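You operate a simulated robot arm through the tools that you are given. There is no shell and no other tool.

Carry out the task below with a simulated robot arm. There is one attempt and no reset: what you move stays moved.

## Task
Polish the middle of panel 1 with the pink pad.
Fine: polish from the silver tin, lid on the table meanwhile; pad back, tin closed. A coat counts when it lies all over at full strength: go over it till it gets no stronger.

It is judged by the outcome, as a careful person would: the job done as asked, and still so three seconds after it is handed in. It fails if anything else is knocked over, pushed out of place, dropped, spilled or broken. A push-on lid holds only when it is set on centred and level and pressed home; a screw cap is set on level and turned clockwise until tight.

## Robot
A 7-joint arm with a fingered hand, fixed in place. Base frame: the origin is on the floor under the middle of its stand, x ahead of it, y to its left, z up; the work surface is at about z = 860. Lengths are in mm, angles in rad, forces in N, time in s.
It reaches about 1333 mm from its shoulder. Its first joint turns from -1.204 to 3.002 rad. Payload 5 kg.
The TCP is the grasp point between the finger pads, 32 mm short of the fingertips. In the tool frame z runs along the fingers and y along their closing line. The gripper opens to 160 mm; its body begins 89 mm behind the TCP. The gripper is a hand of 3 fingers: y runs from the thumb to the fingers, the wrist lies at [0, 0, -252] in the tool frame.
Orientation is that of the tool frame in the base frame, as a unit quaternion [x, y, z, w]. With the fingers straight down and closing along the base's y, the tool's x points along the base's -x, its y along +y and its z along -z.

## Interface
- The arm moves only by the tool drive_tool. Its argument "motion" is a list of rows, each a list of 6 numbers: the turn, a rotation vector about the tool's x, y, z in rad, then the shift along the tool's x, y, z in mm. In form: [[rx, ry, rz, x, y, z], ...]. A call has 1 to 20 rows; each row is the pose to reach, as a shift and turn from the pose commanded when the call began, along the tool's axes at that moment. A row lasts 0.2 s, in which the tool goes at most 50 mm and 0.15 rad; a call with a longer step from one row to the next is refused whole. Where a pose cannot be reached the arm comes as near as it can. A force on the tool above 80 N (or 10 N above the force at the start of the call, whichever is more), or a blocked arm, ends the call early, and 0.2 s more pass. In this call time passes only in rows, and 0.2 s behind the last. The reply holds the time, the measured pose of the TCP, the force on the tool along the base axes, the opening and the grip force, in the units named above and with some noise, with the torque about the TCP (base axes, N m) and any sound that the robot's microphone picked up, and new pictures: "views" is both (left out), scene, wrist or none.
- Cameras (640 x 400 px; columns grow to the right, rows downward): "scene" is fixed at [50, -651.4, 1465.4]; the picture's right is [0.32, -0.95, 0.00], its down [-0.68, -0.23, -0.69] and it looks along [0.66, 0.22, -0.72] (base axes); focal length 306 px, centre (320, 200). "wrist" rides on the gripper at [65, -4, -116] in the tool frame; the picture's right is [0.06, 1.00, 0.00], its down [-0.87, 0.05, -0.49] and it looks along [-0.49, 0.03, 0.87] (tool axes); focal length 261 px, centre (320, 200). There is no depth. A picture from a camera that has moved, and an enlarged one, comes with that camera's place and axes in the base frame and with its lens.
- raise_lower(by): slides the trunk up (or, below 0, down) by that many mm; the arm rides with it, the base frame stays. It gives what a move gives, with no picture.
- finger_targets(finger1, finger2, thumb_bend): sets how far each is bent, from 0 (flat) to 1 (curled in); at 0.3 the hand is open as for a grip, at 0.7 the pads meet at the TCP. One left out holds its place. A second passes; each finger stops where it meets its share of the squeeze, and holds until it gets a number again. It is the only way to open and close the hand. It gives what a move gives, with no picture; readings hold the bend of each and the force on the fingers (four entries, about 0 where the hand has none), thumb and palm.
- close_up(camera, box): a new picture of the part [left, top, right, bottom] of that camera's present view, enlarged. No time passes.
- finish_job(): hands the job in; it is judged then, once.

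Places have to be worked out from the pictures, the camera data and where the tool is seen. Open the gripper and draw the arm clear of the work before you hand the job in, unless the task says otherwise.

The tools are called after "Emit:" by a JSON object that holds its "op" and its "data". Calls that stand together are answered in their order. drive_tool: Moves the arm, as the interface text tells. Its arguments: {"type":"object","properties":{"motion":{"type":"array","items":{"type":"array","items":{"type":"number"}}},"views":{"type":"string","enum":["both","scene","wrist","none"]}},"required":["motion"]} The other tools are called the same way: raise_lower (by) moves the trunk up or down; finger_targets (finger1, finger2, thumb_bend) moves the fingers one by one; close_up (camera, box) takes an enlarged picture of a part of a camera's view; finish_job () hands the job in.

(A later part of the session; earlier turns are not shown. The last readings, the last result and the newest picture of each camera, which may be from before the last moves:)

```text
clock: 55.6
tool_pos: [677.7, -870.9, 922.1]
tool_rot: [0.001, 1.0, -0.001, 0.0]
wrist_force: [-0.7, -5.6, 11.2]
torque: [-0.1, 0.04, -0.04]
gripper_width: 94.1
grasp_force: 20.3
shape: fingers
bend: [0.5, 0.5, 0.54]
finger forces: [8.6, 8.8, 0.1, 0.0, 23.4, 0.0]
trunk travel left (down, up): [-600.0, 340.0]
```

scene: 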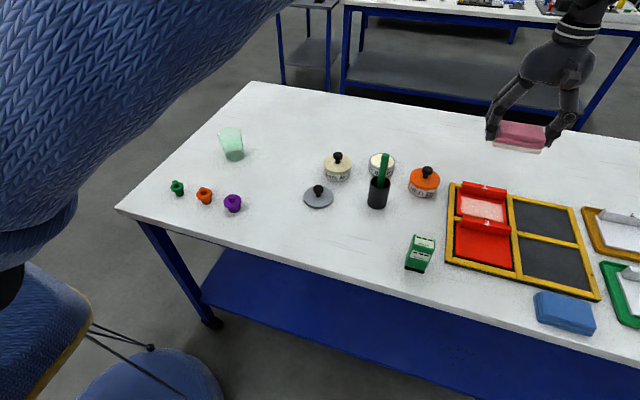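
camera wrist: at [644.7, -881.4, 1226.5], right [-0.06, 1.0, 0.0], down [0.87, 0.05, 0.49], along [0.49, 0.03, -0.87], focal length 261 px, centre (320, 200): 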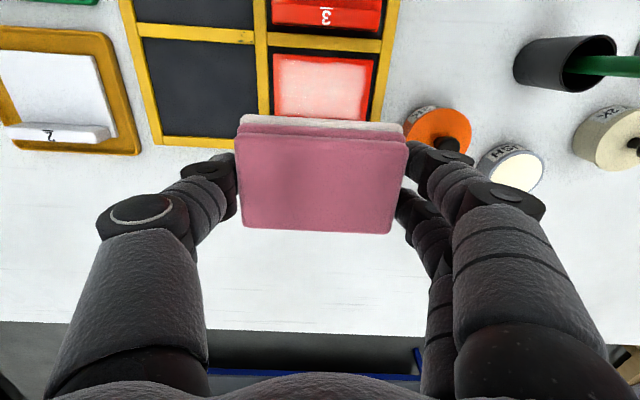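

Forces are moderate (11 N). I continue with a raster over the whole middle area.

Emit:
{"op": "drive_tool", "data": {"motion": [[0, 0, 0, 0, 5, 0], [0, 0, 0, -4, 5, 0], [0, 0, 0, -4, -3, 0], [0, 0, 0, -4, -11, 0], [0, 0, 0, -4, -16, 0], [0, 0, 0, -9, -16, 0], [0, 0, 0, -9, -8, 0], [0, 0, 0, -9, 0, 0], [0, 0, 0, -9, 5, 0], [0, 0, 0, -14, 5, 0], [0, 0, 0, -14, -3, 0], [0, 0, 0, -14, -11, 0], [0, 0, 0, -14, -16, 0], [0, 0, 0, -19, -16, 0], [0, 0, 0, -19, -8, 0], [0, 0, 0, -19, 0, 0], [0, 0, 0, -19, 5, 0], [0, 0, 0, -24, 5, 0], [0, 0, 0, -24, -5, 0], [0, 0, 0, -24, -15, 0]], "views": "none"}}

Emit:
{"op": "close_up", "data": {"camera": "scene", "box": [440, 140, 540, 230]}}

```text
clock: 59.8
tool_pos: [701.7, -884.7, 922.0]
tool_rot: [-0.001, 1.0, -0.001, 0.0]
wrist_force: [0.9, 2.6, 5.3]
torque: [0.18, 0.04, -0.02]
gripper_width: 94.4
grasp_force: 20.4
shape: fingers
bend: [0.49, 0.49, 0.54]
finger forces: [10.6, 10.7, 0.0, 0.0, 19.0, 0.0]
trunk travel left (down, up): [-600.0, 340.0]
```

```text
4.44 times, centred on (490, 185) of scene
camera zoom: at [50.0, -651.4, 1465.4], right [0.32, -0.95, 0.0], down [-0.68, -0.23, -0.69], along [0.66, 0.22, -0.72], focal length 1362 px, centre (-436, 267)
```

zoom: 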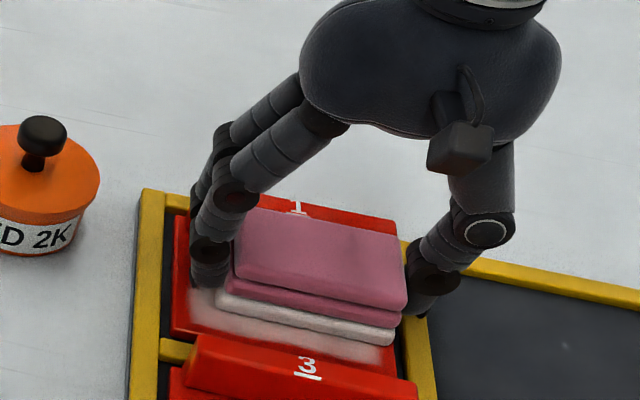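

I lift off to compare the coat with the previous state.

Emit:
{"op": "drive_tool", "data": {"motion": [[0, 0, 0, 0, 0, -5], [0, 0, 0, 0, 0, -25], [0, 0, 0, 0, 3, -65], [0, 0, 0, 0, 6, -110], [0, 0, 0, -4, 10, -155], [0, 0, 0, -8, 10, -190]], "views": "wrist"}}

Emit:
{"op": "close_up", "data": {"camera": "scene", "box": [448, 175, 528, 235]}}

Emit:
{"op": "close_up", "data": {"camera": "wrist", "box": [240, 20, 420, 132]}}

Emit:
{"op": "close_up", "data": {"camera": "scene", "box": [480, 100, 560, 160]}}

```text
clock: 61.2
tool_pos: [712.7, -876.9, 1110.9]
tool_rot: [0.002, 1.0, 0.0, 0.0]
wrist_force: [-0.2, 0.1, -0.2]
torque: [-0.05, 0.0, 0.02]
gripper_width: 94.1
grasp_force: 19.8
shape: fingers
bend: [0.49, 0.49, 0.54]
finger forces: [9.8, 9.9, 0.1, 0.0, 19.8, 0.0]
trunk travel left (down, up): [-600.0, 340.0]
camera wrist: at [645.6, -880.9, 1226.4], right [-0.06, 1.0, 0.0], down [0.87, 0.05, 0.49], along [0.49, 0.03, -0.87], focal length 261 px, centre (320, 200)
```

wrist: 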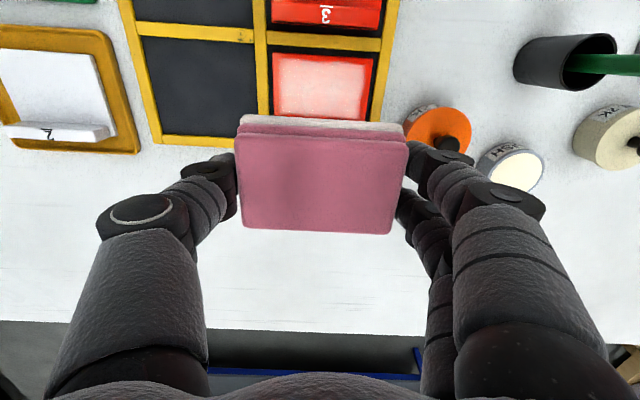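

```text
6.67 times, centred on (488, 205) of scene
camera zoom: at [50.0, -651.4, 1465.4], right [0.32, -0.95, 0.0], down [-0.68, -0.23, -0.69], along [0.66, 0.22, -0.72], focal length 2043 px, centre (-800, 167)
```

zoom: 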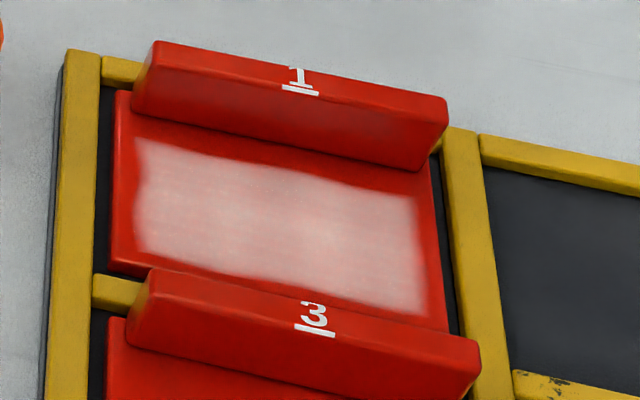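

```text
3.56 times, centred on (330, 76) of wrist
camera zoom: at [645.6, -880.9, 1226.4], right [-0.06, 1.0, 0.0], down [0.87, 0.05, 0.49], along [0.49, 0.03, -0.87], focal length 927 px, centre (284, 641)
```

zoom: 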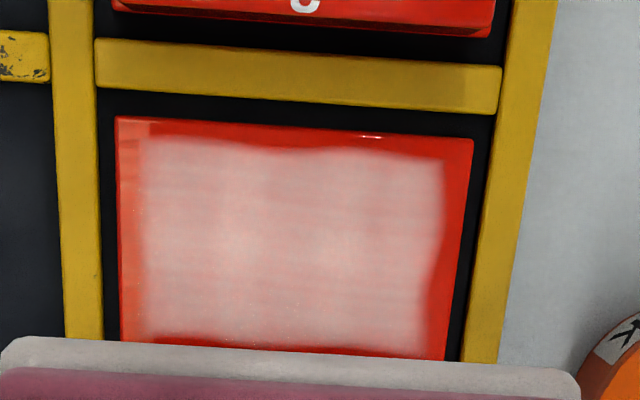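

```text
6.67 times, centred on (520, 130) of scene
camera zoom: at [50.0, -651.4, 1465.4], right [0.32, -0.95, 0.0], down [-0.68, -0.23, -0.69], along [0.66, 0.22, -0.72], focal length 2043 px, centre (-1013, 667)
```

zoom: 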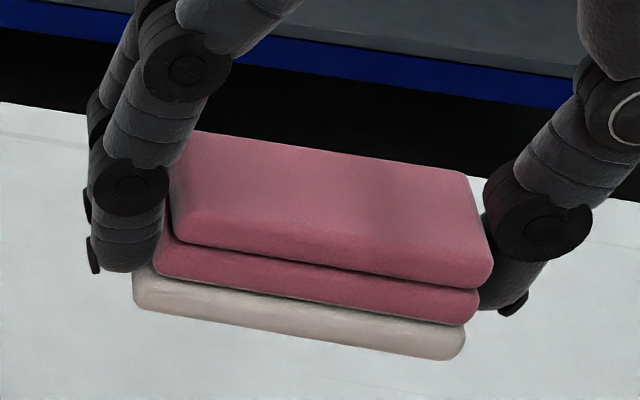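

The film strengthened a little since the first look. I'll take an enlarged reference of the coat and then do further passes.

Emit:
{"op": "close_up", "data": {"camera": "scene", "box": [462, 192, 504, 222]}}

Emit:
{"op": "drive_tool", "data": {"motion": [[0, 0, 0, 20, 0, 40], [0, 0, 0, 20, 0, 80], [0, 0, 0, 20, 0, 120], [0, 0, 0, 20, 0, 155], [0, 0, 0, 20, 0, 178], [0, 0, 0, 20, 0, 186], [0, 0, 0, 20, 0, 190], [0, 0, 0, 26, 4, 190], [0, 0, 0, 32, 10, 190], [0, 0, 0, 24, 10, 190], [0, 0, 0, 16, 10, 190], [0, 0, 0, 8, 10, 190], [0, 0, 0, 8, 5, 190], [0, 0, 0, 16, 5, 190], [0, 0, 0, 24, 5, 190], [0, 0, 0, 32, 5, 190], [0, 0, 0, 32, 0, 190], [0, 0, 0, 24, 0, 190], [0, 0, 0, 16, 0, 190], [0, 0, 0, 8, 0, 190]], "views": "none"}}

Emit:
{"op": "drive_tool", "data": {"motion": [[0, 0, 0, 0, -5, 0], [0, 0, 0, 8, -5, 0], [0, 0, 0, 16, -5, 0], [0, 0, 0, 24, -5, 0], [0, 0, 0, 24, -10, 0], [0, 0, 0, 16, -10, 0], [0, 0, 0, 8, -10, 0], [0, 0, 0, 0, -10, 0], [0, 0, 0, 4, -2, 0], [0, 0, 0, 4, 6, 0], [0, 0, 0, 4, 10, 0], [0, 0, 0, 10, 10, 0], [0, 0, 0, 10, 2, 0], [0, 0, 0, 10, -6, 0], [0, 0, 0, 10, -10, 0], [0, 0, 0, 17, -10, 0], [0, 0, 0, 17, -2, 0], [0, 0, 0, 17, 6, 0], [0, 0, 0, 17, 10, 0], [0, 0, 0, 12, 2, 0]], "views": "none"}}

Emit:
{"op": "drive_tool", "data": {"motion": [[0, 0, 0, 0, 0, -5], [0, 0, 0, 0, 0, -25], [0, 0, 0, 0, 0, -65], [0, 0, 0, 0, 0, -110], [0, 0, 0, -10, -2, -155], [0, 0, 0, -20, -2, -190]], "views": "none"}}

Emit:
{"op": "close_up", "data": {"camera": "scene", "box": [462, 192, 504, 222]}}

Emit:
{"op": "close_up", "data": {"camera": "wrist", "box": [240, 20, 420, 132]}}

Emit:
{"op": "close_up", "data": {"camera": "scene", "box": [480, 100, 560, 160]}}

```text
13.33 times, centred on (483, 207) of scene
camera zoom: at [50.0, -651.4, 1465.4], right [0.32, -0.95, 0.0], down [-0.68, -0.23, -0.69], along [0.66, 0.22, -0.72], focal length 4086 px, centre (-1853, 107)
```

zoom: 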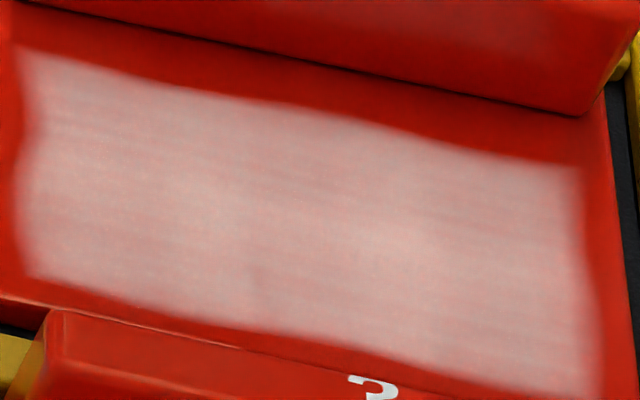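

```text
clock: 65.4
tool_pos: [703.0, -877.0, 921.0]
tool_rot: [0.001, 1.0, -0.001, 0.001]
wrist_force: [-4.5, -0.6, 11.6]
torque: [0.08, 0.12, 0.01]
gripper_width: 94.3
grasp_force: 20.1
shape: fingers
bend: [0.49, 0.49, 0.55]
finger forces: [9.8, 9.9, 0.0, 0.1, 20.6, 0.0]
trunk travel left (down, up): [-600.0, 340.0]
```

```text
clock: 69.6
tool_pos: [690.4, -874.2, 921.1]
tool_rot: [0.001, 1.0, -0.001, 0.0]
wrist_force: [-0.9, 2.1, 4.7]
torque: [0.1, 0.03, 0.02]
gripper_width: 94.2
grasp_force: 20.3
shape: fingers
bend: [0.49, 0.49, 0.54]
finger forces: [10.6, 10.5, 0.0, 0.0, 19.5, 0.0]
trunk travel left (down, up): [-600.0, 340.0]
```

```text
clock: 71.0
tool_pos: [709.5, -876.1, 1109.7]
tool_rot: [0.001, 1.0, 0.0, 0.0]
wrist_force: [-0.2, 0.0, 0.0]
torque: [0.02, 0.0, 0.02]
gripper_width: 94.3
grasp_force: 19.7
shape: fingers
bend: [0.49, 0.49, 0.54]
finger forces: [9.8, 9.8, 0.1, 0.0, 19.9, 0.1]
trunk travel left (down, up): [-600.0, 340.0]
```

```text
13.33 times, centred on (483, 207) of scene
camera zoom: at [50.0, -651.4, 1465.4], right [0.32, -0.95, 0.0], down [-0.68, -0.23, -0.69], along [0.66, 0.22, -0.72], focal length 4086 px, centre (-1853, 107)
```

zoom: 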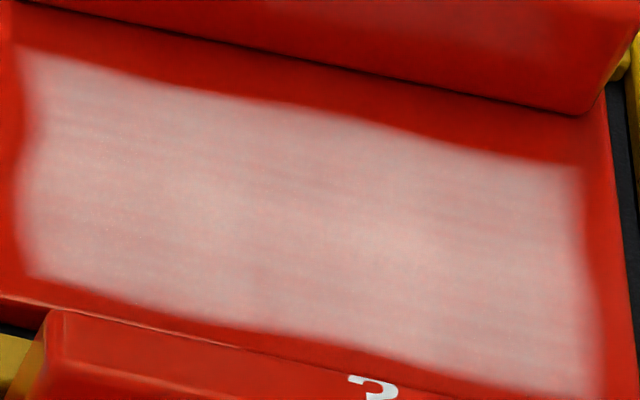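

```text
3.56 times, centred on (330, 76) of wrist
camera zoom: at [643.8, -880.4, 1225.8], right [-0.06, 1.0, 0.0], down [0.87, 0.05, 0.49], along [0.49, 0.03, -0.87], focal length 927 px, centre (284, 641)
```

zoom: 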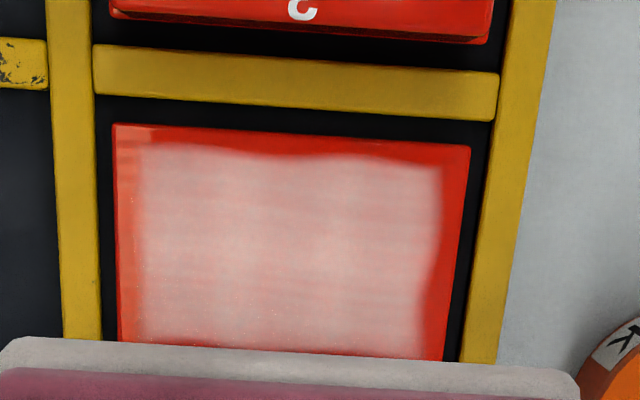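

```text
6.67 times, centred on (520, 130) of scene
camera zoom: at [50.0, -651.4, 1465.4], right [0.32, -0.95, 0.0], down [-0.68, -0.23, -0.69], along [0.66, 0.22, -0.72], focal length 2043 px, centre (-1013, 667)
```

zoom: 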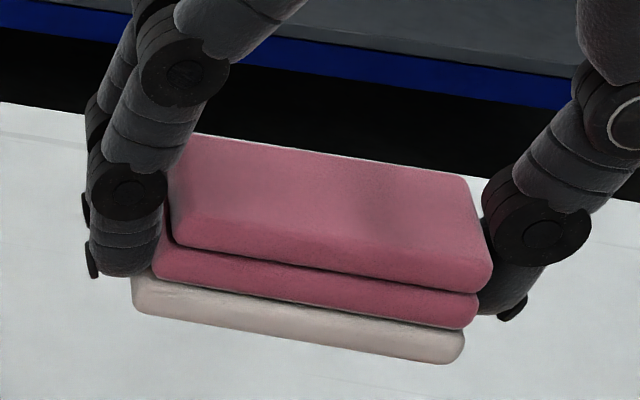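

The change between the last two looks is small, so the coat is near saturation. I'll do another full round to test whether it still gets stronger.

Emit:
{"op": "drive_tool", "data": {"motion": [[0, 0, 0, 20, 2, 40], [0, 0, 0, 20, 2, 80], [0, 0, 0, 20, 2, 120], [0, 0, 0, 20, 2, 155], [0, 0, 0, 20, 2, 178], [0, 0, 0, 20, 2, 186], [0, 0, 0, 20, 2, 190], [0, 0, 0, 26, 6, 190], [0, 0, 0, 32, 10, 190], [0, 0, 0, 32, 2, 190], [0, 0, 0, 32, -6, 190], [0, 0, 0, 32, -10, 190], [0, 0, 0, 26, -10, 190], [0, 0, 0, 26, -2, 190], [0, 0, 0, 26, 6, 190], [0, 0, 0, 26, 10, 190], [0, 0, 0, 20, 10, 190], [0, 0, 0, 20, 2, 190], [0, 0, 0, 20, -6, 190], [0, 0, 0, 20, -10, 190]], "views": "none"}}

Emit:
{"op": "drive_tool", "data": {"motion": [[0, 0, 0, -6, 0, 0], [0, 0, 0, -6, 8, 0], [0, 0, 0, -6, 16, 0], [0, 0, 0, -6, 20, 0], [0, 0, 0, -12, 20, 0], [0, 0, 0, -12, 12, 0], [0, 0, 0, -12, 4, 0], [0, 0, 0, -12, 0, 0], [0, 0, 0, -4, 0, 0], [0, 0, 0, 4, 0, 0], [0, 0, 0, 12, 0, 0], [0, 0, 0, 12, 5, 0], [0, 0, 0, 4, 5, 0], [0, 0, 0, -4, 5, 0], [0, 0, 0, -12, 5, 0], [0, 0, 0, -12, 15, 0], [0, 0, 0, -4, 15, 0], [0, 0, 0, 4, 15, 0], [0, 0, 0, 12, 15, 0], [0, 0, 0, 0, 10, 0]], "views": "none"}}

Emit:
{"op": "drive_tool", "data": {"motion": [[0, 0, 0, 0, 0, -5], [0, 0, 0, 0, 0, -25], [0, 0, 0, 0, 0, -65], [0, 0, 0, 0, 0, -110], [0, 0, 0, -10, 0, -155], [0, 0, 0, -20, 0, -190]], "views": "none"}}

Emit:
{"op": "close_up", "data": {"camera": "scene", "box": [462, 192, 504, 222]}}

Emit:
{"op": "close_up", "data": {"camera": "wrist", "box": [240, 20, 420, 132]}}

Emit:
{"op": "close_up", "data": {"camera": "scene", "box": [480, 100, 560, 160]}}

```text
clock: 75.2
tool_pos: [690.7, -885.2, 921.7]
tool_rot: [0.001, 1.0, 0.001, 0.0]
wrist_force: [1.4, 1.7, 1.9]
torque: [0.12, 0.0, -0.01]
gripper_width: 94.2
grasp_force: 19.8
shape: fingers
bend: [0.49, 0.49, 0.54]
finger forces: [10.1, 10.2, 0.0, 0.0, 19.1, 0.0]
trunk travel left (down, up): [-600.0, 340.0]
```

```text
clock: 79.4
tool_pos: [691.0, -876.7, 921.7]
tool_rot: [0.001, 1.0, 0.0, -0.001]
wrist_force: [0.4, 0.3, 0.5]
torque: [0.02, -0.01, -0.02]
gripper_width: 94.1
grasp_force: 20.2
shape: fingers
bend: [0.49, 0.49, 0.54]
finger forces: [10.1, 10.1, 0.0, 0.1, 20.0, 0.1]
trunk travel left (down, up): [-600.0, 340.0]
```

```text
clock: 80.8
tool_pos: [709.2, -877.4, 1110.8]
tool_rot: [0.0, 1.0, 0.0, 0.0]
wrist_force: [0.2, 0.0, -1.0]
torque: [-0.01, 0.0, 0.05]
gripper_width: 94.1
grasp_force: 20.0
shape: fingers
bend: [0.49, 0.49, 0.54]
finger forces: [9.8, 9.9, 0.1, 0.0, 19.9, 0.1]
trunk travel left (down, up): [-600.0, 340.0]
```

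```text
13.33 times, centred on (483, 207) of scene
camera zoom: at [50.0, -651.4, 1465.4], right [0.32, -0.95, 0.0], down [-0.68, -0.23, -0.69], along [0.66, 0.22, -0.72], focal length 4086 px, centre (-1853, 107)
```

zoom: 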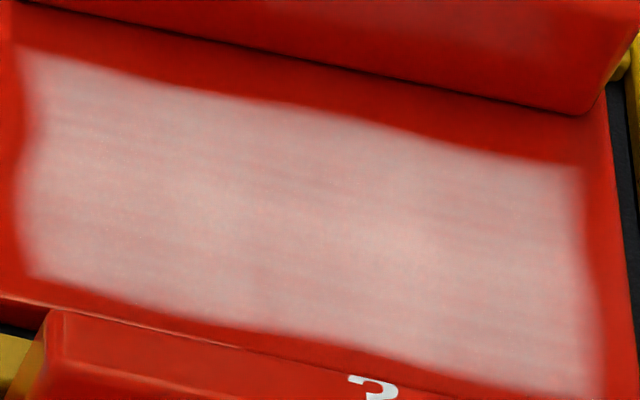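

```text
3.56 times, centred on (330, 76) of wrist
camera zoom: at [643.5, -881.2, 1225.9], right [-0.06, 1.0, 0.0], down [0.87, 0.05, 0.49], along [0.49, 0.03, -0.87], focal length 927 px, centre (284, 641)
```

zoom: 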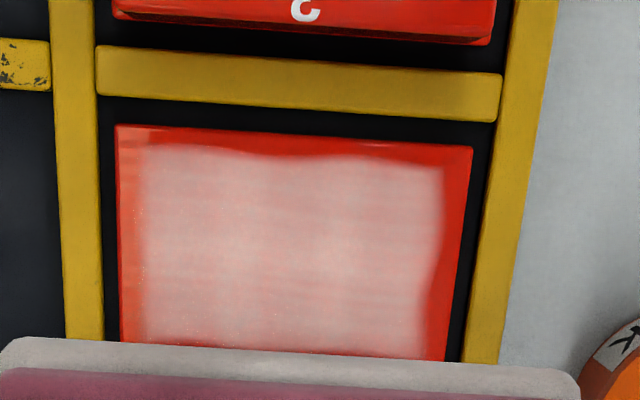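

```text
6.67 times, centred on (520, 130) of scene
camera zoom: at [50.0, -651.4, 1465.4], right [0.32, -0.95, 0.0], down [-0.68, -0.23, -0.69], along [0.66, 0.22, -0.72], focal length 2043 px, centre (-1013, 667)
```

zoom: 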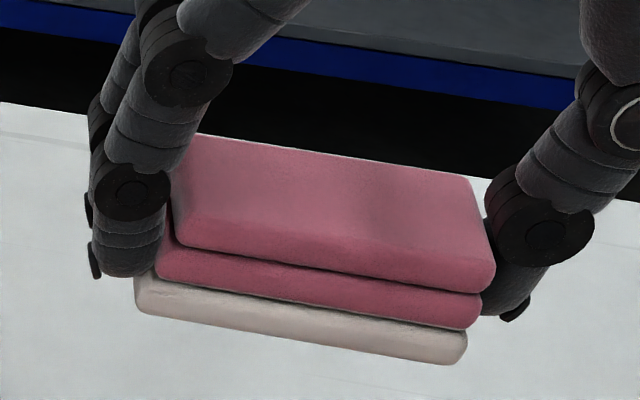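

The coat looks nearly unchanged, but the last round ran with light pressure and the pad's face is getting pinker. To be sure of full strength, I'll reload the pad from the silver tin and go over it once more.

Emit:
{"op": "drive_tool", "data": {"motion": [[0, 0, 0, -5, 20, -5], [0, 0, 0, -14, 60, -8], [0, 0, 0, -24, 102, -8], [0, 0, 0, -34, 144, -8], [0, 0, 0, -44, 186, -8], [0, 0, 0, -54, 225, -8], [0, 0, 0, -62, 257, -8], [0, 0, 0, -66, 273, -8], [0, 0, 0, -66, 276.7, 0], [0, 0, 0, -66, 276.7, 30], [0, 0, 0, -66, 276.7, 70], [0, 0, 0, -66, 276.7, 110], [0, 0, 0, -66, 276.7, 140], [0, 0, 0, -66, 276.7, 157], [0, 0, 0, -66, 276.7, 164]], "views": "both"}}

Emit:
{"op": "close_up", "data": {"camera": "scene", "box": [340, 110, 430, 190]}}

Emit:
{"op": "close_up", "data": {"camera": "wrist", "box": [220, 80, 420, 205]}}

```text
clock: 84.0
tool_pos: [778.6, -597.3, 946.1]
tool_rot: [0.0, 1.0, -0.001, 0.0]
wrist_force: [0.3, 0.2, -0.1]
torque: [-0.02, -0.03, -0.02]
gripper_width: 94.1
grasp_force: 19.6
shape: fingers
bend: [0.49, 0.49, 0.54]
finger forces: [9.8, 9.8, 0.0, 0.1, 19.8, 0.1]
trunk travel left (down, up): [-600.0, 340.0]
camera wrist: at [711.4, -602.6, 1061.9], right [-0.06, 1.0, 0.0], down [0.87, 0.05, 0.49], along [0.49, 0.03, -0.87], focal length 261 px, centre (320, 200)
```

scene: 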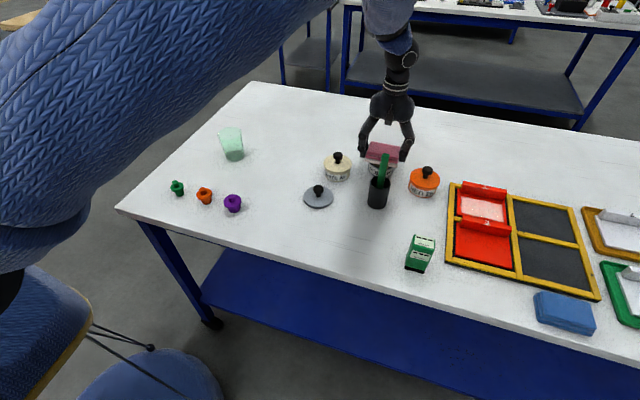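
wrist: 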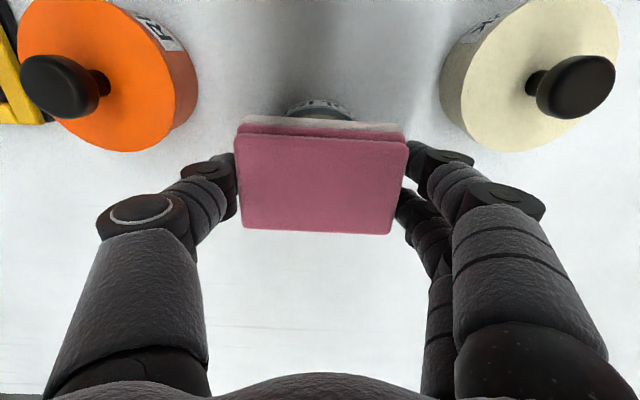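

```text
5.00 times, centred on (385, 150) of scene
camera zoom: at [50.0, -651.4, 1465.4], right [0.32, -0.95, 0.0], down [-0.68, -0.23, -0.69], along [0.66, 0.22, -0.72], focal length 1532 px, centre (-5, 450)
```

zoom: 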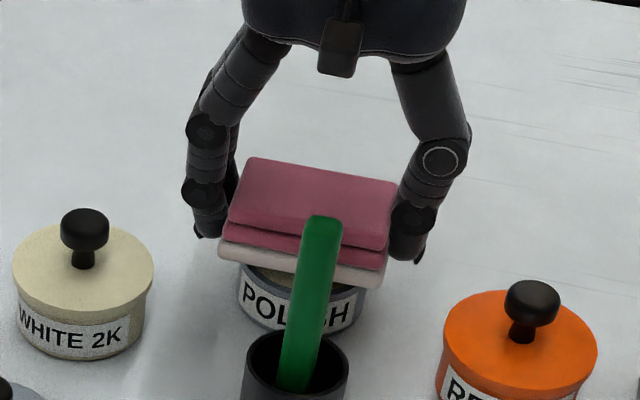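

```text
3.20 times, centred on (320, 142) of wrist
camera zoom: at [711.4, -602.6, 1061.9], right [-0.06, 1.0, 0.0], down [0.87, 0.05, 0.49], along [0.49, 0.03, -0.87], focal length 834 px, centre (320, 384)
```

zoom: 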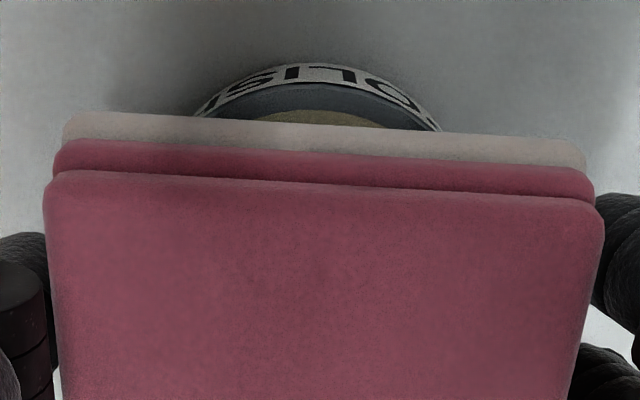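

I'm about 2 mm off the tin's centre, so I correct and lower to contact again.

Emit:
{"op": "drive_tool", "data": {"motion": [[0, 0, 0, 1.5, -2, 2], [0, 0, 0, 1.5, -2, 5], [0, 0, 0, 1.5, -2, 7], [0, 0, 0, 1.5, -2, 8], [0, 0, 0, 1.5, -2, 9]], "views": "none"}}

```text
clock: 85.2
tool_pos: [775.5, -601.7, 937.0]
tool_rot: [0.0, 1.0, 0.001, 0.0]
wrist_force: [0.4, 0.5, 0.3]
torque: [0.0, 0.0, -0.01]
gripper_width: 94.4
grasp_force: 19.9
shape: fingers
bend: [0.49, 0.49, 0.54]
finger forces: [9.8, 9.7, 0.0, 0.1, 19.9, 0.0]
trunk travel left (down, up): [-600.0, 340.0]
```

Emit:
{"op": "drive_tool", "data": {"motion": [[0, 0, 0, 0, 0, 1], [0, 0, 0, 0, 0, 2], [0, 0, 0, 0, 0, 2.5]], "views": "none"}}

Emit:
{"op": "close_up", "data": {"camera": "scene", "box": [340, 110, 430, 190]}}

```text
clock: 86.0
tool_pos: [777.1, -601.6, 936.2]
tool_rot: [0.001, 1.0, 0.001, 0.001]
wrist_force: [1.2, -3.3, 15.4]
torque: [-0.07, 0.03, 0.03]
gripper_width: 94.4
grasp_force: 20.9
shape: fingers
bend: [0.49, 0.49, 0.54]
finger forces: [9.1, 9.1, 0.0, 0.0, 23.1, 0.0]
trunk travel left (down, up): [-600.0, 340.0]
```

```text
5.00 times, centred on (385, 150) of scene
camera zoom: at [50.0, -651.4, 1465.4], right [0.32, -0.95, 0.0], down [-0.68, -0.23, -0.69], along [0.66, 0.22, -0.72], focal length 1532 px, centre (-5, 450)
```

zoom: 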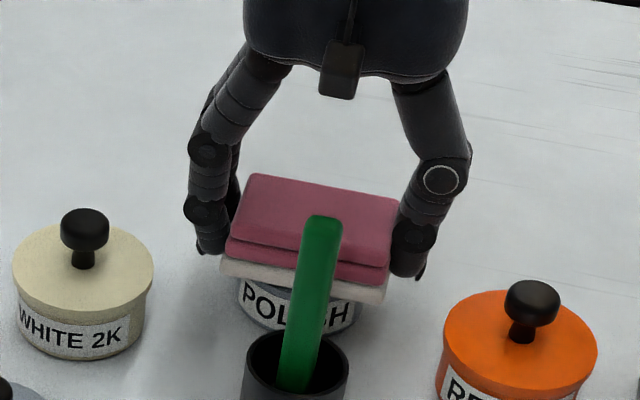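

Reloaded (15 N contact, layer is fresh cream again). I lift off and return above panel 1.

Emit:
{"op": "drive_tool", "data": {"motion": [[0, 0, 0, 0, 0, -5], [0, 0, 0, 0, 0, -20], [0, 0, 0, 0, 0, -50], [0, 0, 0, 0, 0, -90], [0, 0, 0, 0, 0, -130], [0, 0, 0, 0, 0, -165], [0, 0, 0, 6, -20, -175], [0, 0, 0, 17, -60, -178], [0, 0, 0, 30, -102, -178], [0, 0, 0, 43, -144, -178], [0, 0, 0, 56, -186, -178], [0, 0, 0, 69, -225, -178], [0, 0, 0, 79, -255, -178], [0, 0, 0, 84, -270, -178], [0, 0, 0, 85.8, -274.7, -178]], "views": "none"}}

Emit:
{"op": "close_up", "data": {"camera": "scene", "box": [480, 100, 560, 160]}}

Emit:
{"op": "close_up", "data": {"camera": "wrist", "box": [240, 20, 420, 132]}}

```text
clock: 89.2
tool_pos: [689.9, -876.8, 1113.3]
tool_rot: [0.001, 1.0, 0.0, -0.001]
wrist_force: [1.0, 0.2, 0.5]
torque: [0.01, 0.01, -0.01]
gripper_width: 94.2
grasp_force: 19.8
shape: fingers
bend: [0.49, 0.49, 0.54]
finger forces: [9.8, 9.9, 0.0, 0.0, 20.0, 0.0]
trunk travel left (down, up): [-600.0, 340.0]
```

```text
6.67 times, centred on (520, 130) of scene
camera zoom: at [50.0, -651.4, 1465.4], right [0.32, -0.95, 0.0], down [-0.68, -0.23, -0.69], along [0.66, 0.22, -0.72], focal length 2043 px, centre (-1013, 667)
```

zoom: 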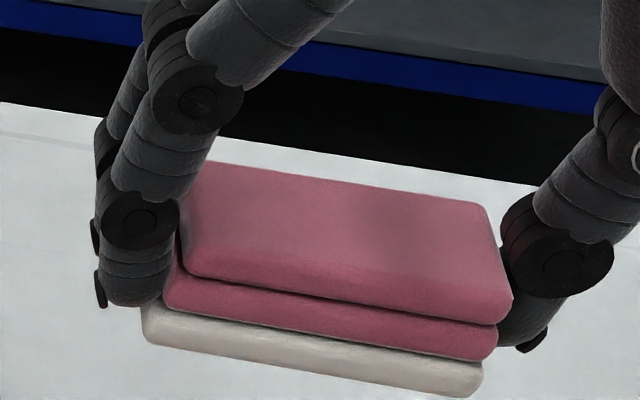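

```text
3.56 times, centred on (330, 76) of wrist
camera zoom: at [622.8, -881.4, 1228.6], right [-0.06, 1.0, 0.0], down [0.87, 0.05, 0.49], along [0.49, 0.03, -0.87], focal length 927 px, centre (284, 641)
```

zoom: 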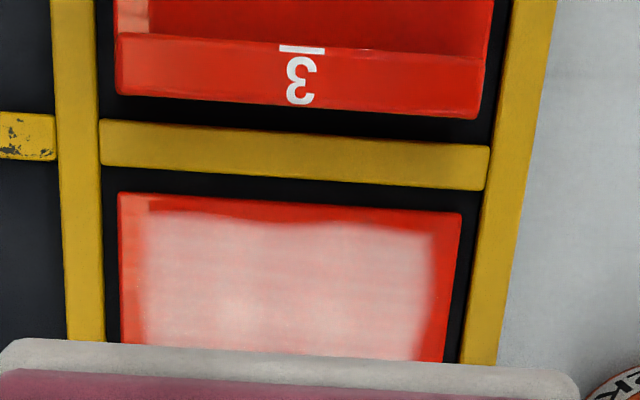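

The pad is clearly creamier after reloading. I descend to the panel and find contact again.

Emit:
{"op": "drive_tool", "data": {"motion": [[0, 0, 0, 0, 0, 40], [0, 0, 0, 0, 0, 80], [0, 0, 0, 0, 0, 120], [0, 0, 0, 0, 0, 155], [0, 0, 0, 0, 0, 178], [0, 0, 0, 0, 0, 187], [0, 0, 0, 0, 0, 190], [0, 0, 0, 0, 0, 192], [0, 0, 0, 0, 0, 193.5]], "views": "none"}}

```text
clock: 91.2
tool_pos: [688.7, -876.5, 921.4]
tool_rot: [0.0, 1.0, 0.0, 0.001]
wrist_force: [0.7, -0.9, 7.1]
torque: [0.1, -0.04, 0.02]
gripper_width: 94.1
grasp_force: 20.1
shape: fingers
bend: [0.49, 0.49, 0.54]
finger forces: [9.5, 9.5, 0.0, 0.0, 20.7, 0.0]
trunk travel left (down, up): [-600.0, 340.0]
```

Contact is good at 7 N. I run a full raster over the middle with steady light pressure, two calls, then lift and compare.

Emit:
{"op": "drive_tool", "data": {"motion": [[0, 0, 0, 6, 5, 0.4], [0, 0, 0, 12, 10, 0.4], [0, 0, 0, 12, 2, 0.4], [0, 0, 0, 12, -6, 0.4], [0, 0, 0, 12, -10, 0.4], [0, 0, 0, 6, -10, 0.4], [0, 0, 0, 6, -2, 0.4], [0, 0, 0, 6, 6, 0.4], [0, 0, 0, 6, 10, 0.4], [0, 0, 0, 0, 10, 0.4], [0, 0, 0, 0, 2, 0.4], [0, 0, 0, 0, -6, 0.4], [0, 0, 0, 0, -10, 0.4], [0, 0, 0, -6, -10, 0.4], [0, 0, 0, -6, -2, 0.4], [0, 0, 0, -6, 6, 0.4], [0, 0, 0, -6, 10, 0.4], [0, 0, 0, -12, 10, 0.4], [0, 0, 0, -12, 2, 0.4], [0, 0, 0, -12, -6, 0.4]], "views": "none"}}

Emit:
{"op": "drive_tool", "data": {"motion": [[0, 0, 0, 0, -4, 0.3], [0, 0, 0, 8, -4, 0.3], [0, 0, 0, 16, -4, 0.3], [0, 0, 0, 24, -4, 0.3], [0, 0, 0, 24, 1, 0.3], [0, 0, 0, 16, 1, 0.3], [0, 0, 0, 8, 1, 0.3], [0, 0, 0, 0, 1, 0.3], [0, 0, 0, 0, 6, 0.3], [0, 0, 0, 8, 6, 0.3], [0, 0, 0, 16, 6, 0.3], [0, 0, 0, 24, 6, 0.3], [0, 0, 0, 24, 11, 0.3], [0, 0, 0, 16, 11, 0.3], [0, 0, 0, 8, 11, 0.3], [0, 0, 0, 0, 11, 0.3], [0, 0, 0, 0, 16, 0.3], [0, 0, 0, 8, 16, 0.3], [0, 0, 0, 16, 16, 0.3], [0, 0, 0, 24, 16, 0.3]], "views": "none"}}

Emit:
{"op": "drive_tool", "data": {"motion": [[0, 0, 0, 0, 0, -5], [0, 0, 0, 0, 0, -25], [0, 0, 0, 0, 0, -65], [0, 0, 0, -12, -5, -110], [0, 0, 0, -22, -10, -155], [0, 0, 0, -32, -10, -190]], "views": "none"}}

Emit:
{"op": "close_up", "data": {"camera": "scene", "box": [462, 192, 504, 222]}}

Emit:
{"op": "close_up", "data": {"camera": "wrist", "box": [240, 20, 420, 132]}}

Emit:
{"op": "close_up", "data": {"camera": "scene", "box": [480, 100, 560, 160]}}

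```text
clock: 95.4
tool_pos: [701.0, -881.3, 919.9]
tool_rot: [0.0, 1.0, 0.0, 0.001]
wrist_force: [0.9, 5.3, 9.5]
torque: [0.21, 0.0, -0.02]
gripper_width: 94.1
grasp_force: 20.4
shape: fingers
bend: [0.49, 0.49, 0.55]
finger forces: [11.2, 11.3, 0.0, 0.0, 18.0, 0.1]
trunk travel left (down, up): [-600.0, 340.0]
```

```text
clock: 99.6
tool_pos: [678.8, -866.1, 920.5]
tool_rot: [0.0, 1.0, 0.0, 0.0]
wrist_force: [4.7, 2.3, 10.3]
torque: [0.04, -0.08, -0.03]
gripper_width: 94.3
grasp_force: 20.8
shape: fingers
bend: [0.49, 0.49, 0.55]
finger forces: [10.5, 10.4, 0.1, 0.1, 20.4, 0.0]
trunk travel left (down, up): [-600.0, 340.0]
```

```text
clock: 101.0
tool_pos: [711.2, -875.0, 1109.7]
tool_rot: [0.001, 1.0, 0.0, -0.001]
wrist_force: [0.2, 0.2, -1.1]
torque: [-0.04, 0.01, -0.01]
gripper_width: 94.4
grasp_force: 20.0
shape: fingers
bend: [0.49, 0.49, 0.55]
finger forces: [9.9, 9.9, 0.0, 0.0, 19.8, 0.1]
trunk travel left (down, up): [-600.0, 340.0]
```

```text
13.33 times, centred on (483, 207) of scene
camera zoom: at [50.0, -651.4, 1465.4], right [0.32, -0.95, 0.0], down [-0.68, -0.23, -0.69], along [0.66, 0.22, -0.72], focal length 4086 px, centre (-1853, 107)
```

zoom: 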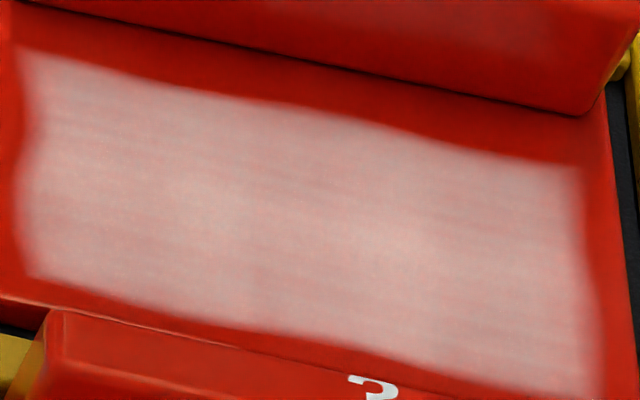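

```text
3.56 times, centred on (330, 76) of wrist
camera zoom: at [644.5, -879.2, 1224.7], right [-0.06, 1.0, 0.0], down [0.87, 0.05, 0.49], along [0.49, 0.03, -0.87], focal length 927 px, centre (284, 641)
```

zoom: 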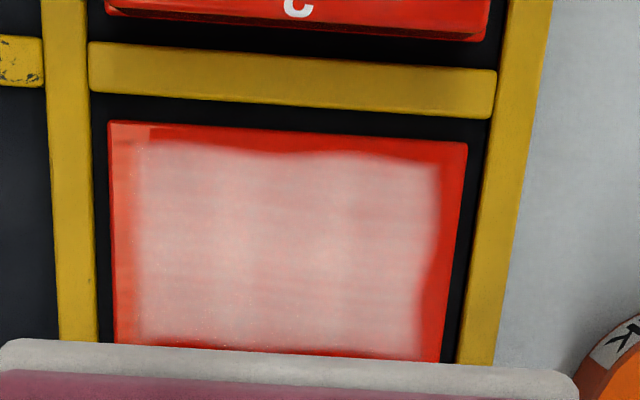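

```text
6.67 times, centred on (520, 130) of scene
camera zoom: at [50.0, -651.4, 1465.4], right [0.32, -0.95, 0.0], down [-0.68, -0.23, -0.69], along [0.66, 0.22, -0.72], focal length 2043 px, centre (-1013, 667)
```

zoom: 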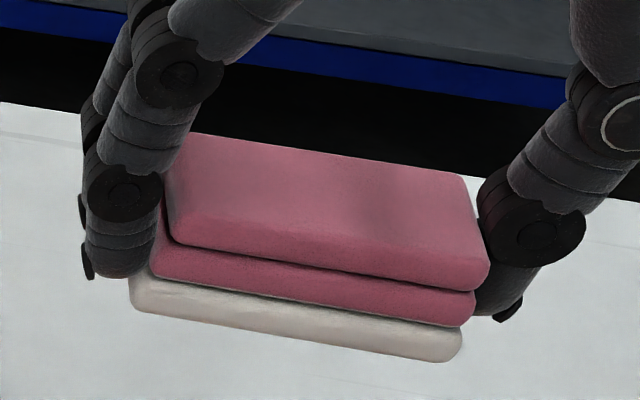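

The coat looks about the same as before the reload while the pad stays creamy, which suggests saturation. I'll do one more vigorous round to confirm it gets no stronger.

Emit:
{"op": "drive_tool", "data": {"motion": [[0, 0, 0, 20, 0, 40], [0, 0, 0, 20, 0, 80], [0, 0, 0, 20, 0, 120], [0, 0, 0, 20, 0, 155], [0, 0, 0, 20, 0, 178], [0, 0, 0, 20, 0, 187], [0, 0, 0, 20, 0, 190], [0, 0, 0, 32, 10, 190], [0, 0, 0, 20, 10, 190], [0, 0, 0, 8, 10, 190], [0, 0, 0, 20, 6, 190], [0, 0, 0, 32, 6, 190], [0, 0, 0, 20, 2, 190], [0, 0, 0, 8, 2, 190], [0, 0, 0, 20, -2, 190], [0, 0, 0, 32, -2, 190], [0, 0, 0, 20, -6, 190], [0, 0, 0, 8, -6, 190], [0, 0, 0, 20, -10, 190], [0, 0, 0, 32, -10, 190]], "views": "none"}}

Emit:
{"op": "drive_tool", "data": {"motion": [[0, 0, 0, 0, 10, 0.4], [0, 0, 0, 0, 20, 0.4], [0, 0, 0, -4, 10, 0.4], [0, 0, 0, -4, 0, 0.4], [0, 0, 0, -8, 10, 0.4], [0, 0, 0, -8, 20, 0.4], [0, 0, 0, -12, 10, 0.4], [0, 0, 0, -12, 0, 0.4], [0, 0, 0, -16, 10, 0.4], [0, 0, 0, -16, 20, 0.4], [0, 0, 0, -20, 10, 0.4], [0, 0, 0, -20, 0, 0.4], [0, 0, 0, -24, 10, 0.4], [0, 0, 0, -24, 20, 0.4], [0, 0, 0, -12, 20, 0.4], [0, 0, 0, 0, 20, 0.4], [0, 0, 0, 0, 0, 0.4], [0, 0, 0, -12, 0, 0.4], [0, 0, 0, -24, 0, 0.4], [0, 0, 0, -12, 10, 0.4]], "views": "none"}}

Emit:
{"op": "drive_tool", "data": {"motion": [[0, 0, 0, 0, 0, -5], [0, 0, 0, 0, 0, -25], [0, 0, 0, 0, 0, -65], [0, 0, 0, 0, 0, -110], [0, 0, 0, -10, 0, -155], [0, 0, 0, -20, 0, -190]], "views": "none"}}

Emit:
{"op": "close_up", "data": {"camera": "scene", "box": [462, 192, 504, 222]}}

Emit:
{"op": "close_up", "data": {"camera": "wrist", "box": [240, 20, 420, 132]}}

Emit:
{"op": "close_up", "data": {"camera": "scene", "box": [480, 100, 560, 160]}}

```text
clock: 105.2
tool_pos: [678.5, -886.5, 920.2]
tool_rot: [0.0, 1.0, -0.001, 0.0]
wrist_force: [1.4, -1.5, 9.0]
torque: [0.05, -0.05, -0.02]
gripper_width: 94.2
grasp_force: 20.0
shape: fingers
bend: [0.49, 0.49, 0.55]
finger forces: [9.8, 9.7, 0.0, 0.1, 21.0, 0.0]
trunk travel left (down, up): [-600.0, 340.0]
```

```text
clock: 109.4
tool_pos: [690.2, -876.2, 920.0]
tool_rot: [0.0, 1.0, 0.0, 0.0]
wrist_force: [-0.2, -0.7, 6.5]
torque: [0.03, 0.01, -0.01]
gripper_width: 94.2
grasp_force: 20.7
shape: fingers
bend: [0.49, 0.49, 0.55]
finger forces: [10.1, 10.1, 0.0, 0.0, 20.8, 0.0]
trunk travel left (down, up): [-600.0, 340.0]
```

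```text
clock: 110.8
tool_pos: [709.1, -874.0, 1110.2]
tool_rot: [0.001, 1.0, 0.0, 0.0]
wrist_force: [-0.6, -0.1, -0.7]
torque: [-0.03, 0.01, -0.02]
gripper_width: 94.0
grasp_force: 19.8
shape: fingers
bend: [0.49, 0.49, 0.55]
finger forces: [9.9, 10.0, 0.1, 0.0, 19.9, 0.0]
trunk travel left (down, up): [-600.0, 340.0]
```

```text
13.33 times, centred on (483, 207) of scene
camera zoom: at [50.0, -651.4, 1465.4], right [0.32, -0.95, 0.0], down [-0.68, -0.23, -0.69], along [0.66, 0.22, -0.72], focal length 4086 px, centre (-1853, 107)
```

zoom: 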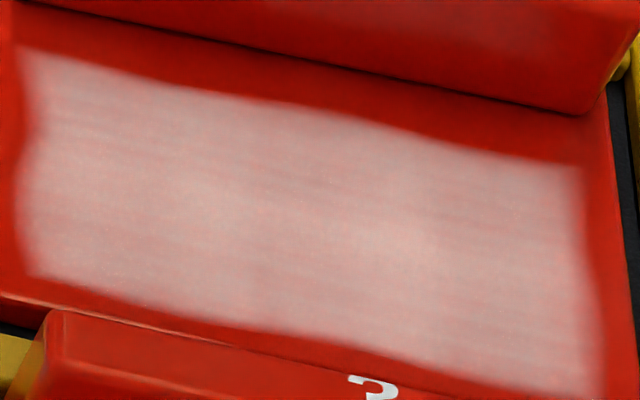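

```text
3.56 times, centred on (330, 76) of wrist
camera zoom: at [642.6, -879.2, 1226.2], right [-0.06, 1.0, 0.0], down [0.87, 0.05, 0.49], along [0.49, 0.03, -0.87], focal length 927 px, centre (284, 641)
```

zoom: 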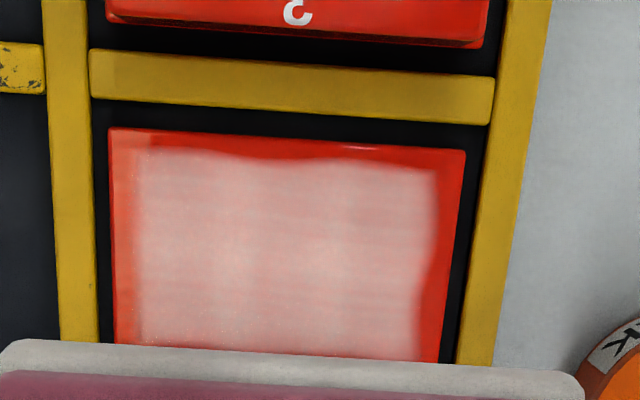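

```text
6.67 times, centred on (520, 130) of scene
camera zoom: at [50.0, -651.4, 1465.4], right [0.32, -0.95, 0.0], down [-0.68, -0.23, -0.69], along [0.66, 0.22, -0.72], focal length 2043 px, centre (-1013, 667)
```

zoom: 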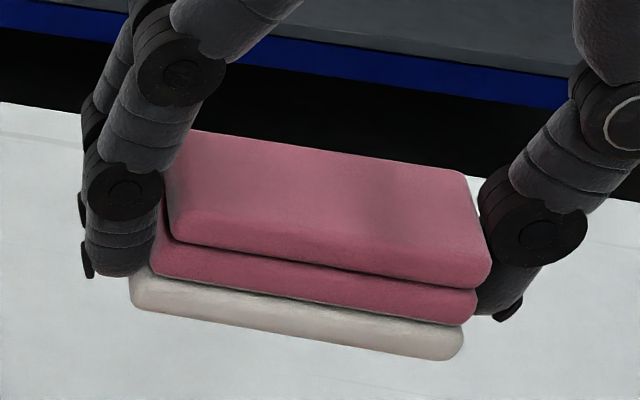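

No visible change between the last two rounds and the pad isn't depleting any more, so the coat is at full strength. Now I return the pad to its place at about (449, -875), travelling high and stopping above to check.

Emit:
{"op": "drive_tool", "data": {"motion": [[0, 0, 0, 20, 0, 0], [0, 0, 0, 58, 0, 0], [0, 0, 0, 98, 0, 0], [0, 0, 0, 138, 0.5, 0], [0, 0, 0, 178, 0.9, 0], [0, 0, 0, 215, 0.9, 0], [0, 0, 0, 245, 0.9, 0], [0, 0, 0, 260.7, 0.9, 0], [0, 0, 0, 260.7, 0.9, 30], [0, 0, 0, 260.7, 0.9, 75], [0, 0, 0, 260.7, 0.9, 115], [0, 0, 0, 260.7, 0.9, 145], [0, 0, 0, 260.7, 0.9, 160]], "views": "both"}}

Emit:
{"op": "close_up", "data": {"camera": "wrist", "box": [180, 90, 460, 265]}}

```text
clock: 113.6
tool_pos: [450.1, -875.6, 948.2]
tool_rot: [0.001, 1.0, 0.0, 0.0]
wrist_force: [-0.2, -0.5, -1.1]
torque: [0.03, 0.0, 0.06]
gripper_width: 94.0
grasp_force: 19.2
shape: fingers
bend: [0.49, 0.49, 0.55]
finger forces: [9.5, 9.5, 0.0, 0.1, 19.1, 0.0]
trunk travel left (down, up): [-600.0, 340.0]
camera wrist: at [383.2, -880.1, 1063.8], right [-0.06, 1.0, 0.0], down [0.87, 0.05, 0.49], along [0.49, 0.03, -0.87], focal length 261 px, centre (320, 200)
```

scene: 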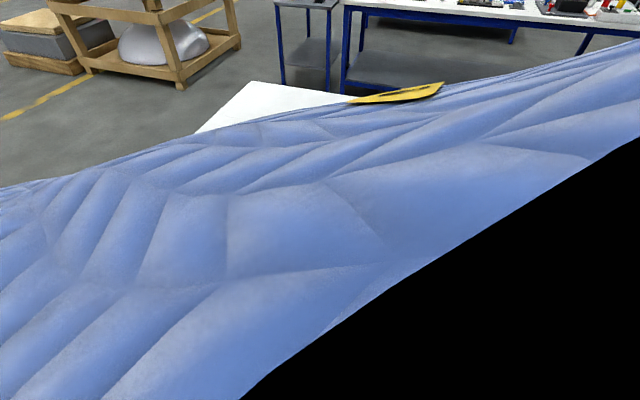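
wrist: 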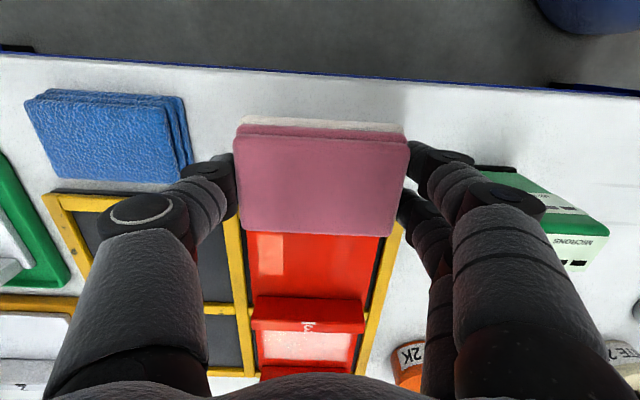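

```text
2.29 times, centred on (320, 178) of wrist
camera zoom: at [383.2, -880.1, 1063.8], right [-0.06, 1.0, 0.0], down [0.87, 0.05, 0.49], along [0.49, 0.03, -0.87], focal length 596 px, centre (320, 251)
```

zoom: 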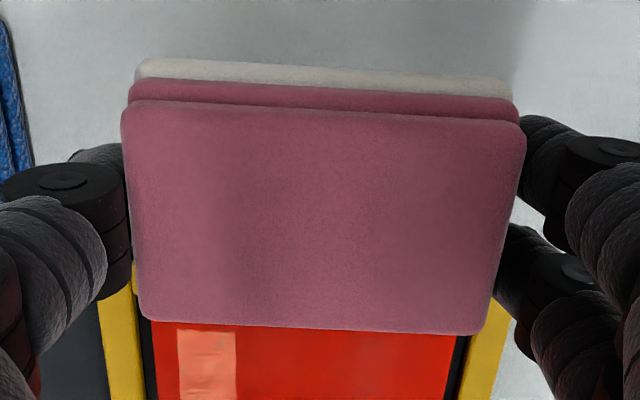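

The pad hasn't shifted sideways in the grip (only ~2 mm upward). I lower it to the table in careful steps.

Emit:
{"op": "drive_tool", "data": {"motion": [[0, 0, 0, 0, 0, 20], [0, 0, 0, 0, 0, 32], [0, 0, 0, 0, 0, 39], [0, 0, 0, 0, 0, 42], [0, 0, 0, 0, 0, 43.5]], "views": "none"}}

```text
clock: 114.8
tool_pos: [448.3, -875.8, 905.6]
tool_rot: [-0.001, 1.0, 0.0, 0.0]
wrist_force: [0.1, 0.1, -0.7]
torque: [0.01, 0.01, 0.03]
gripper_width: 93.8
grasp_force: 18.8
shape: fingers
bend: [0.49, 0.49, 0.55]
finger forces: [9.5, 9.5, 0.1, 0.1, 19.1, 0.0]
trunk travel left (down, up): [-600.0, 340.0]
```

Emit:
{"op": "drive_tool", "data": {"motion": [[0, 0, 0, 0, 0, 1], [0, 0, 0, 0, 0, 2], [0, 0, 0, 0, 0, 2.5]], "views": "none"}}

```text
clock: 115.6
tool_pos: [448.8, -875.8, 903.5]
tool_rot: [0.0, 1.0, 0.0, 0.0]
wrist_force: [-0.7, -0.4, -0.8]
torque: [0.0, 0.0, 0.03]
gripper_width: 94.0
grasp_force: 19.4
shape: fingers
bend: [0.49, 0.49, 0.55]
finger forces: [9.5, 9.5, 0.1, 0.1, 19.1, 0.1]
trunk travel left (down, up): [-600.0, 340.0]
```

Not yet touching (no upward force), another couple of millimetres.

Emit:
{"op": "drive_tool", "data": {"motion": [[0, 0, 0, 0, 0, 0.8], [0, 0, 0, 0, 0, 1.6], [0, 0, 0, 0, 0, 2.2]], "views": "none"}}

```text
clock: 116.4
tool_pos: [448.6, -875.1, 901.8]
tool_rot: [0.0, 1.0, -0.001, 0.0]
wrist_force: [1.2, -0.4, 4.8]
torque: [0.11, 0.01, 0.03]
gripper_width: 94.2
grasp_force: 19.4
shape: fingers
bend: [0.49, 0.49, 0.55]
finger forces: [9.8, 9.7, 0.1, 0.0, 19.2, 0.0]
trunk travel left (down, up): [-600.0, 340.0]
```

The pad is on the table (4.8 N). I open the fingers symmetrically to release it.

Emit:
{"op": "finger_targets", "data": {"finger1": 0.41, "finger2": 0.41, "thumb_bend": 0.41}}

Emit:
{"op": "close_up", "data": {"camera": "wrist", "box": [180, 90, 460, 265]}}

```text
clock: 117.4
tool_pos: [448.7, -875.7, 900.2]
tool_rot: [0.0, 1.0, 0.0, 0.0]
wrist_force: [0.5, -0.6, 0.3]
torque: [-0.02, 0.02, -0.01]
gripper_width: 123.6
grasp_force: 0.1
shape: fingers
bend: [0.41, 0.41, 0.41]
finger forces: [0.0, 0.1, 0.0, 0.0, 0.0, 0.0]
trunk travel left (down, up): [-600.0, 340.0]
```

```text
2.29 times, centred on (320, 178) of wrist
camera zoom: at [382.4, -880.1, 1015.8], right [-0.06, 1.0, 0.0], down [0.87, 0.05, 0.49], along [0.49, 0.03, -0.87], focal length 596 px, centre (320, 251)
```

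zoom: 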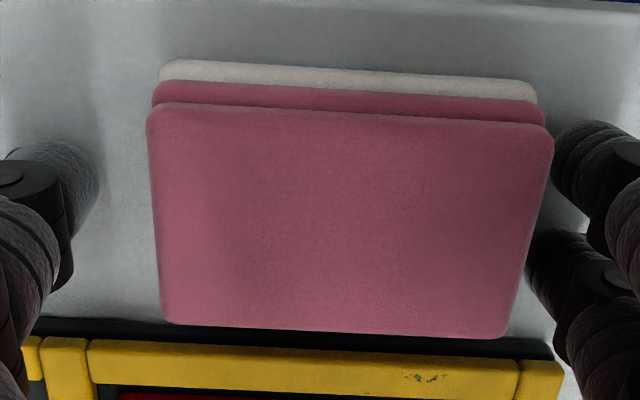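

The pad got dragged about 4 mm toward the fingers on release. I'll nudge it back by closing just the two fingers to their original contact bend, then reopen.

Emit:
{"op": "finger_targets", "data": {"finger1": 0.485, "finger2": 0.485}}

Emit:
{"op": "close_up", "data": {"camera": "wrist", "box": [180, 90, 460, 265]}}

```text
clock: 118.4
tool_pos: [449.0, -874.8, 901.3]
tool_rot: [-0.001, 1.0, 0.001, 0.0]
wrist_force: [0.1, 0.6, -0.4]
torque: [-0.01, 0.0, 0.02]
gripper_width: 109.9
grasp_force: 0.1
shape: fingers
bend: [0.48, 0.48, 0.41]
finger forces: [0.1, 0.0, 0.0, 0.1, 0.1, 0.0]
trunk travel left (down, up): [-600.0, 340.0]
```

```text
2.29 times, centred on (320, 178) of wrist
camera zoom: at [382.4, -880.1, 1015.8], right [-0.06, 1.0, 0.0], down [0.87, 0.05, 0.49], along [0.49, 0.03, -0.87], focal length 596 px, centre (320, 251)
```

zoom: 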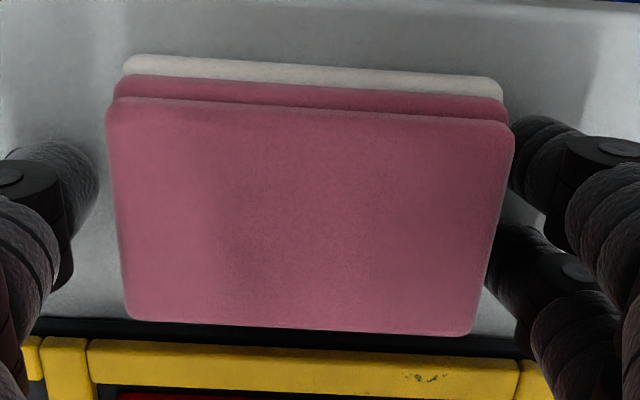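

That overshot slightly the other way (pad centre now about -879). I'll reopen the fingers and nudge gently with the thumb in small increments.

Emit:
{"op": "finger_targets", "data": {"finger1": 0.41, "finger2": 0.41, "thumb_bend": 0.45}}

Emit:
{"op": "close_up", "data": {"camera": "wrist", "box": [180, 90, 460, 265]}}

```text
clock: 119.4
tool_pos: [448.5, -875.7, 900.2]
tool_rot: [0.0, 1.0, 0.0, 0.0]
wrist_force: [0.4, -0.5, -0.4]
torque: [0.02, 0.02, 0.02]
gripper_width: 115.8
grasp_force: 0.1
shape: fingers
bend: [0.41, 0.41, 0.45]
finger forces: [0.0, 0.0, 0.0, 0.0, 0.0, 0.0]
trunk travel left (down, up): [-600.0, 340.0]
```

```text
2.29 times, centred on (320, 178) of wrist
camera zoom: at [382.4, -880.1, 1015.8], right [-0.06, 1.0, 0.0], down [0.87, 0.05, 0.49], along [0.49, 0.03, -0.87], focal length 596 px, centre (320, 251)
```

zoom: 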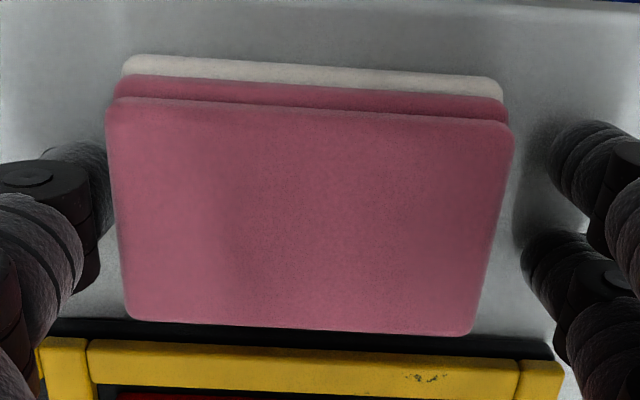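

The thumb has just reached the pad's edge without moving it. A little more bend should give the ~4 mm nudge.

Emit:
{"op": "finger_targets", "data": {"thumb_bend": 0.465}}

Emit:
{"op": "close_up", "data": {"camera": "wrist", "box": [180, 90, 460, 265]}}

```text
clock: 120.4
tool_pos: [449.1, -875.3, 900.8]
tool_rot: [-0.001, 1.0, 0.0, 0.0]
wrist_force: [-0.2, -0.3, 0.3]
torque: [-0.01, 0.0, 0.02]
gripper_width: 114.1
grasp_force: 0.4
shape: fingers
bend: [0.41, 0.41, 0.46]
finger forces: [0.0, 0.0, 0.0, 0.0, 0.2, 0.1]
trunk travel left (down, up): [-600.0, 340.0]
```

```text
2.29 times, centred on (320, 178) of wrist
camera zoom: at [382.4, -880.1, 1015.8], right [-0.06, 1.0, 0.0], down [0.87, 0.05, 0.49], along [0.49, 0.03, -0.87], focal length 596 px, centre (320, 251)
```

zoom: 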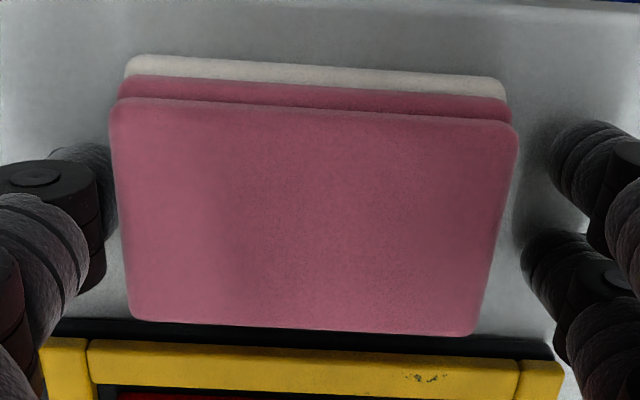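

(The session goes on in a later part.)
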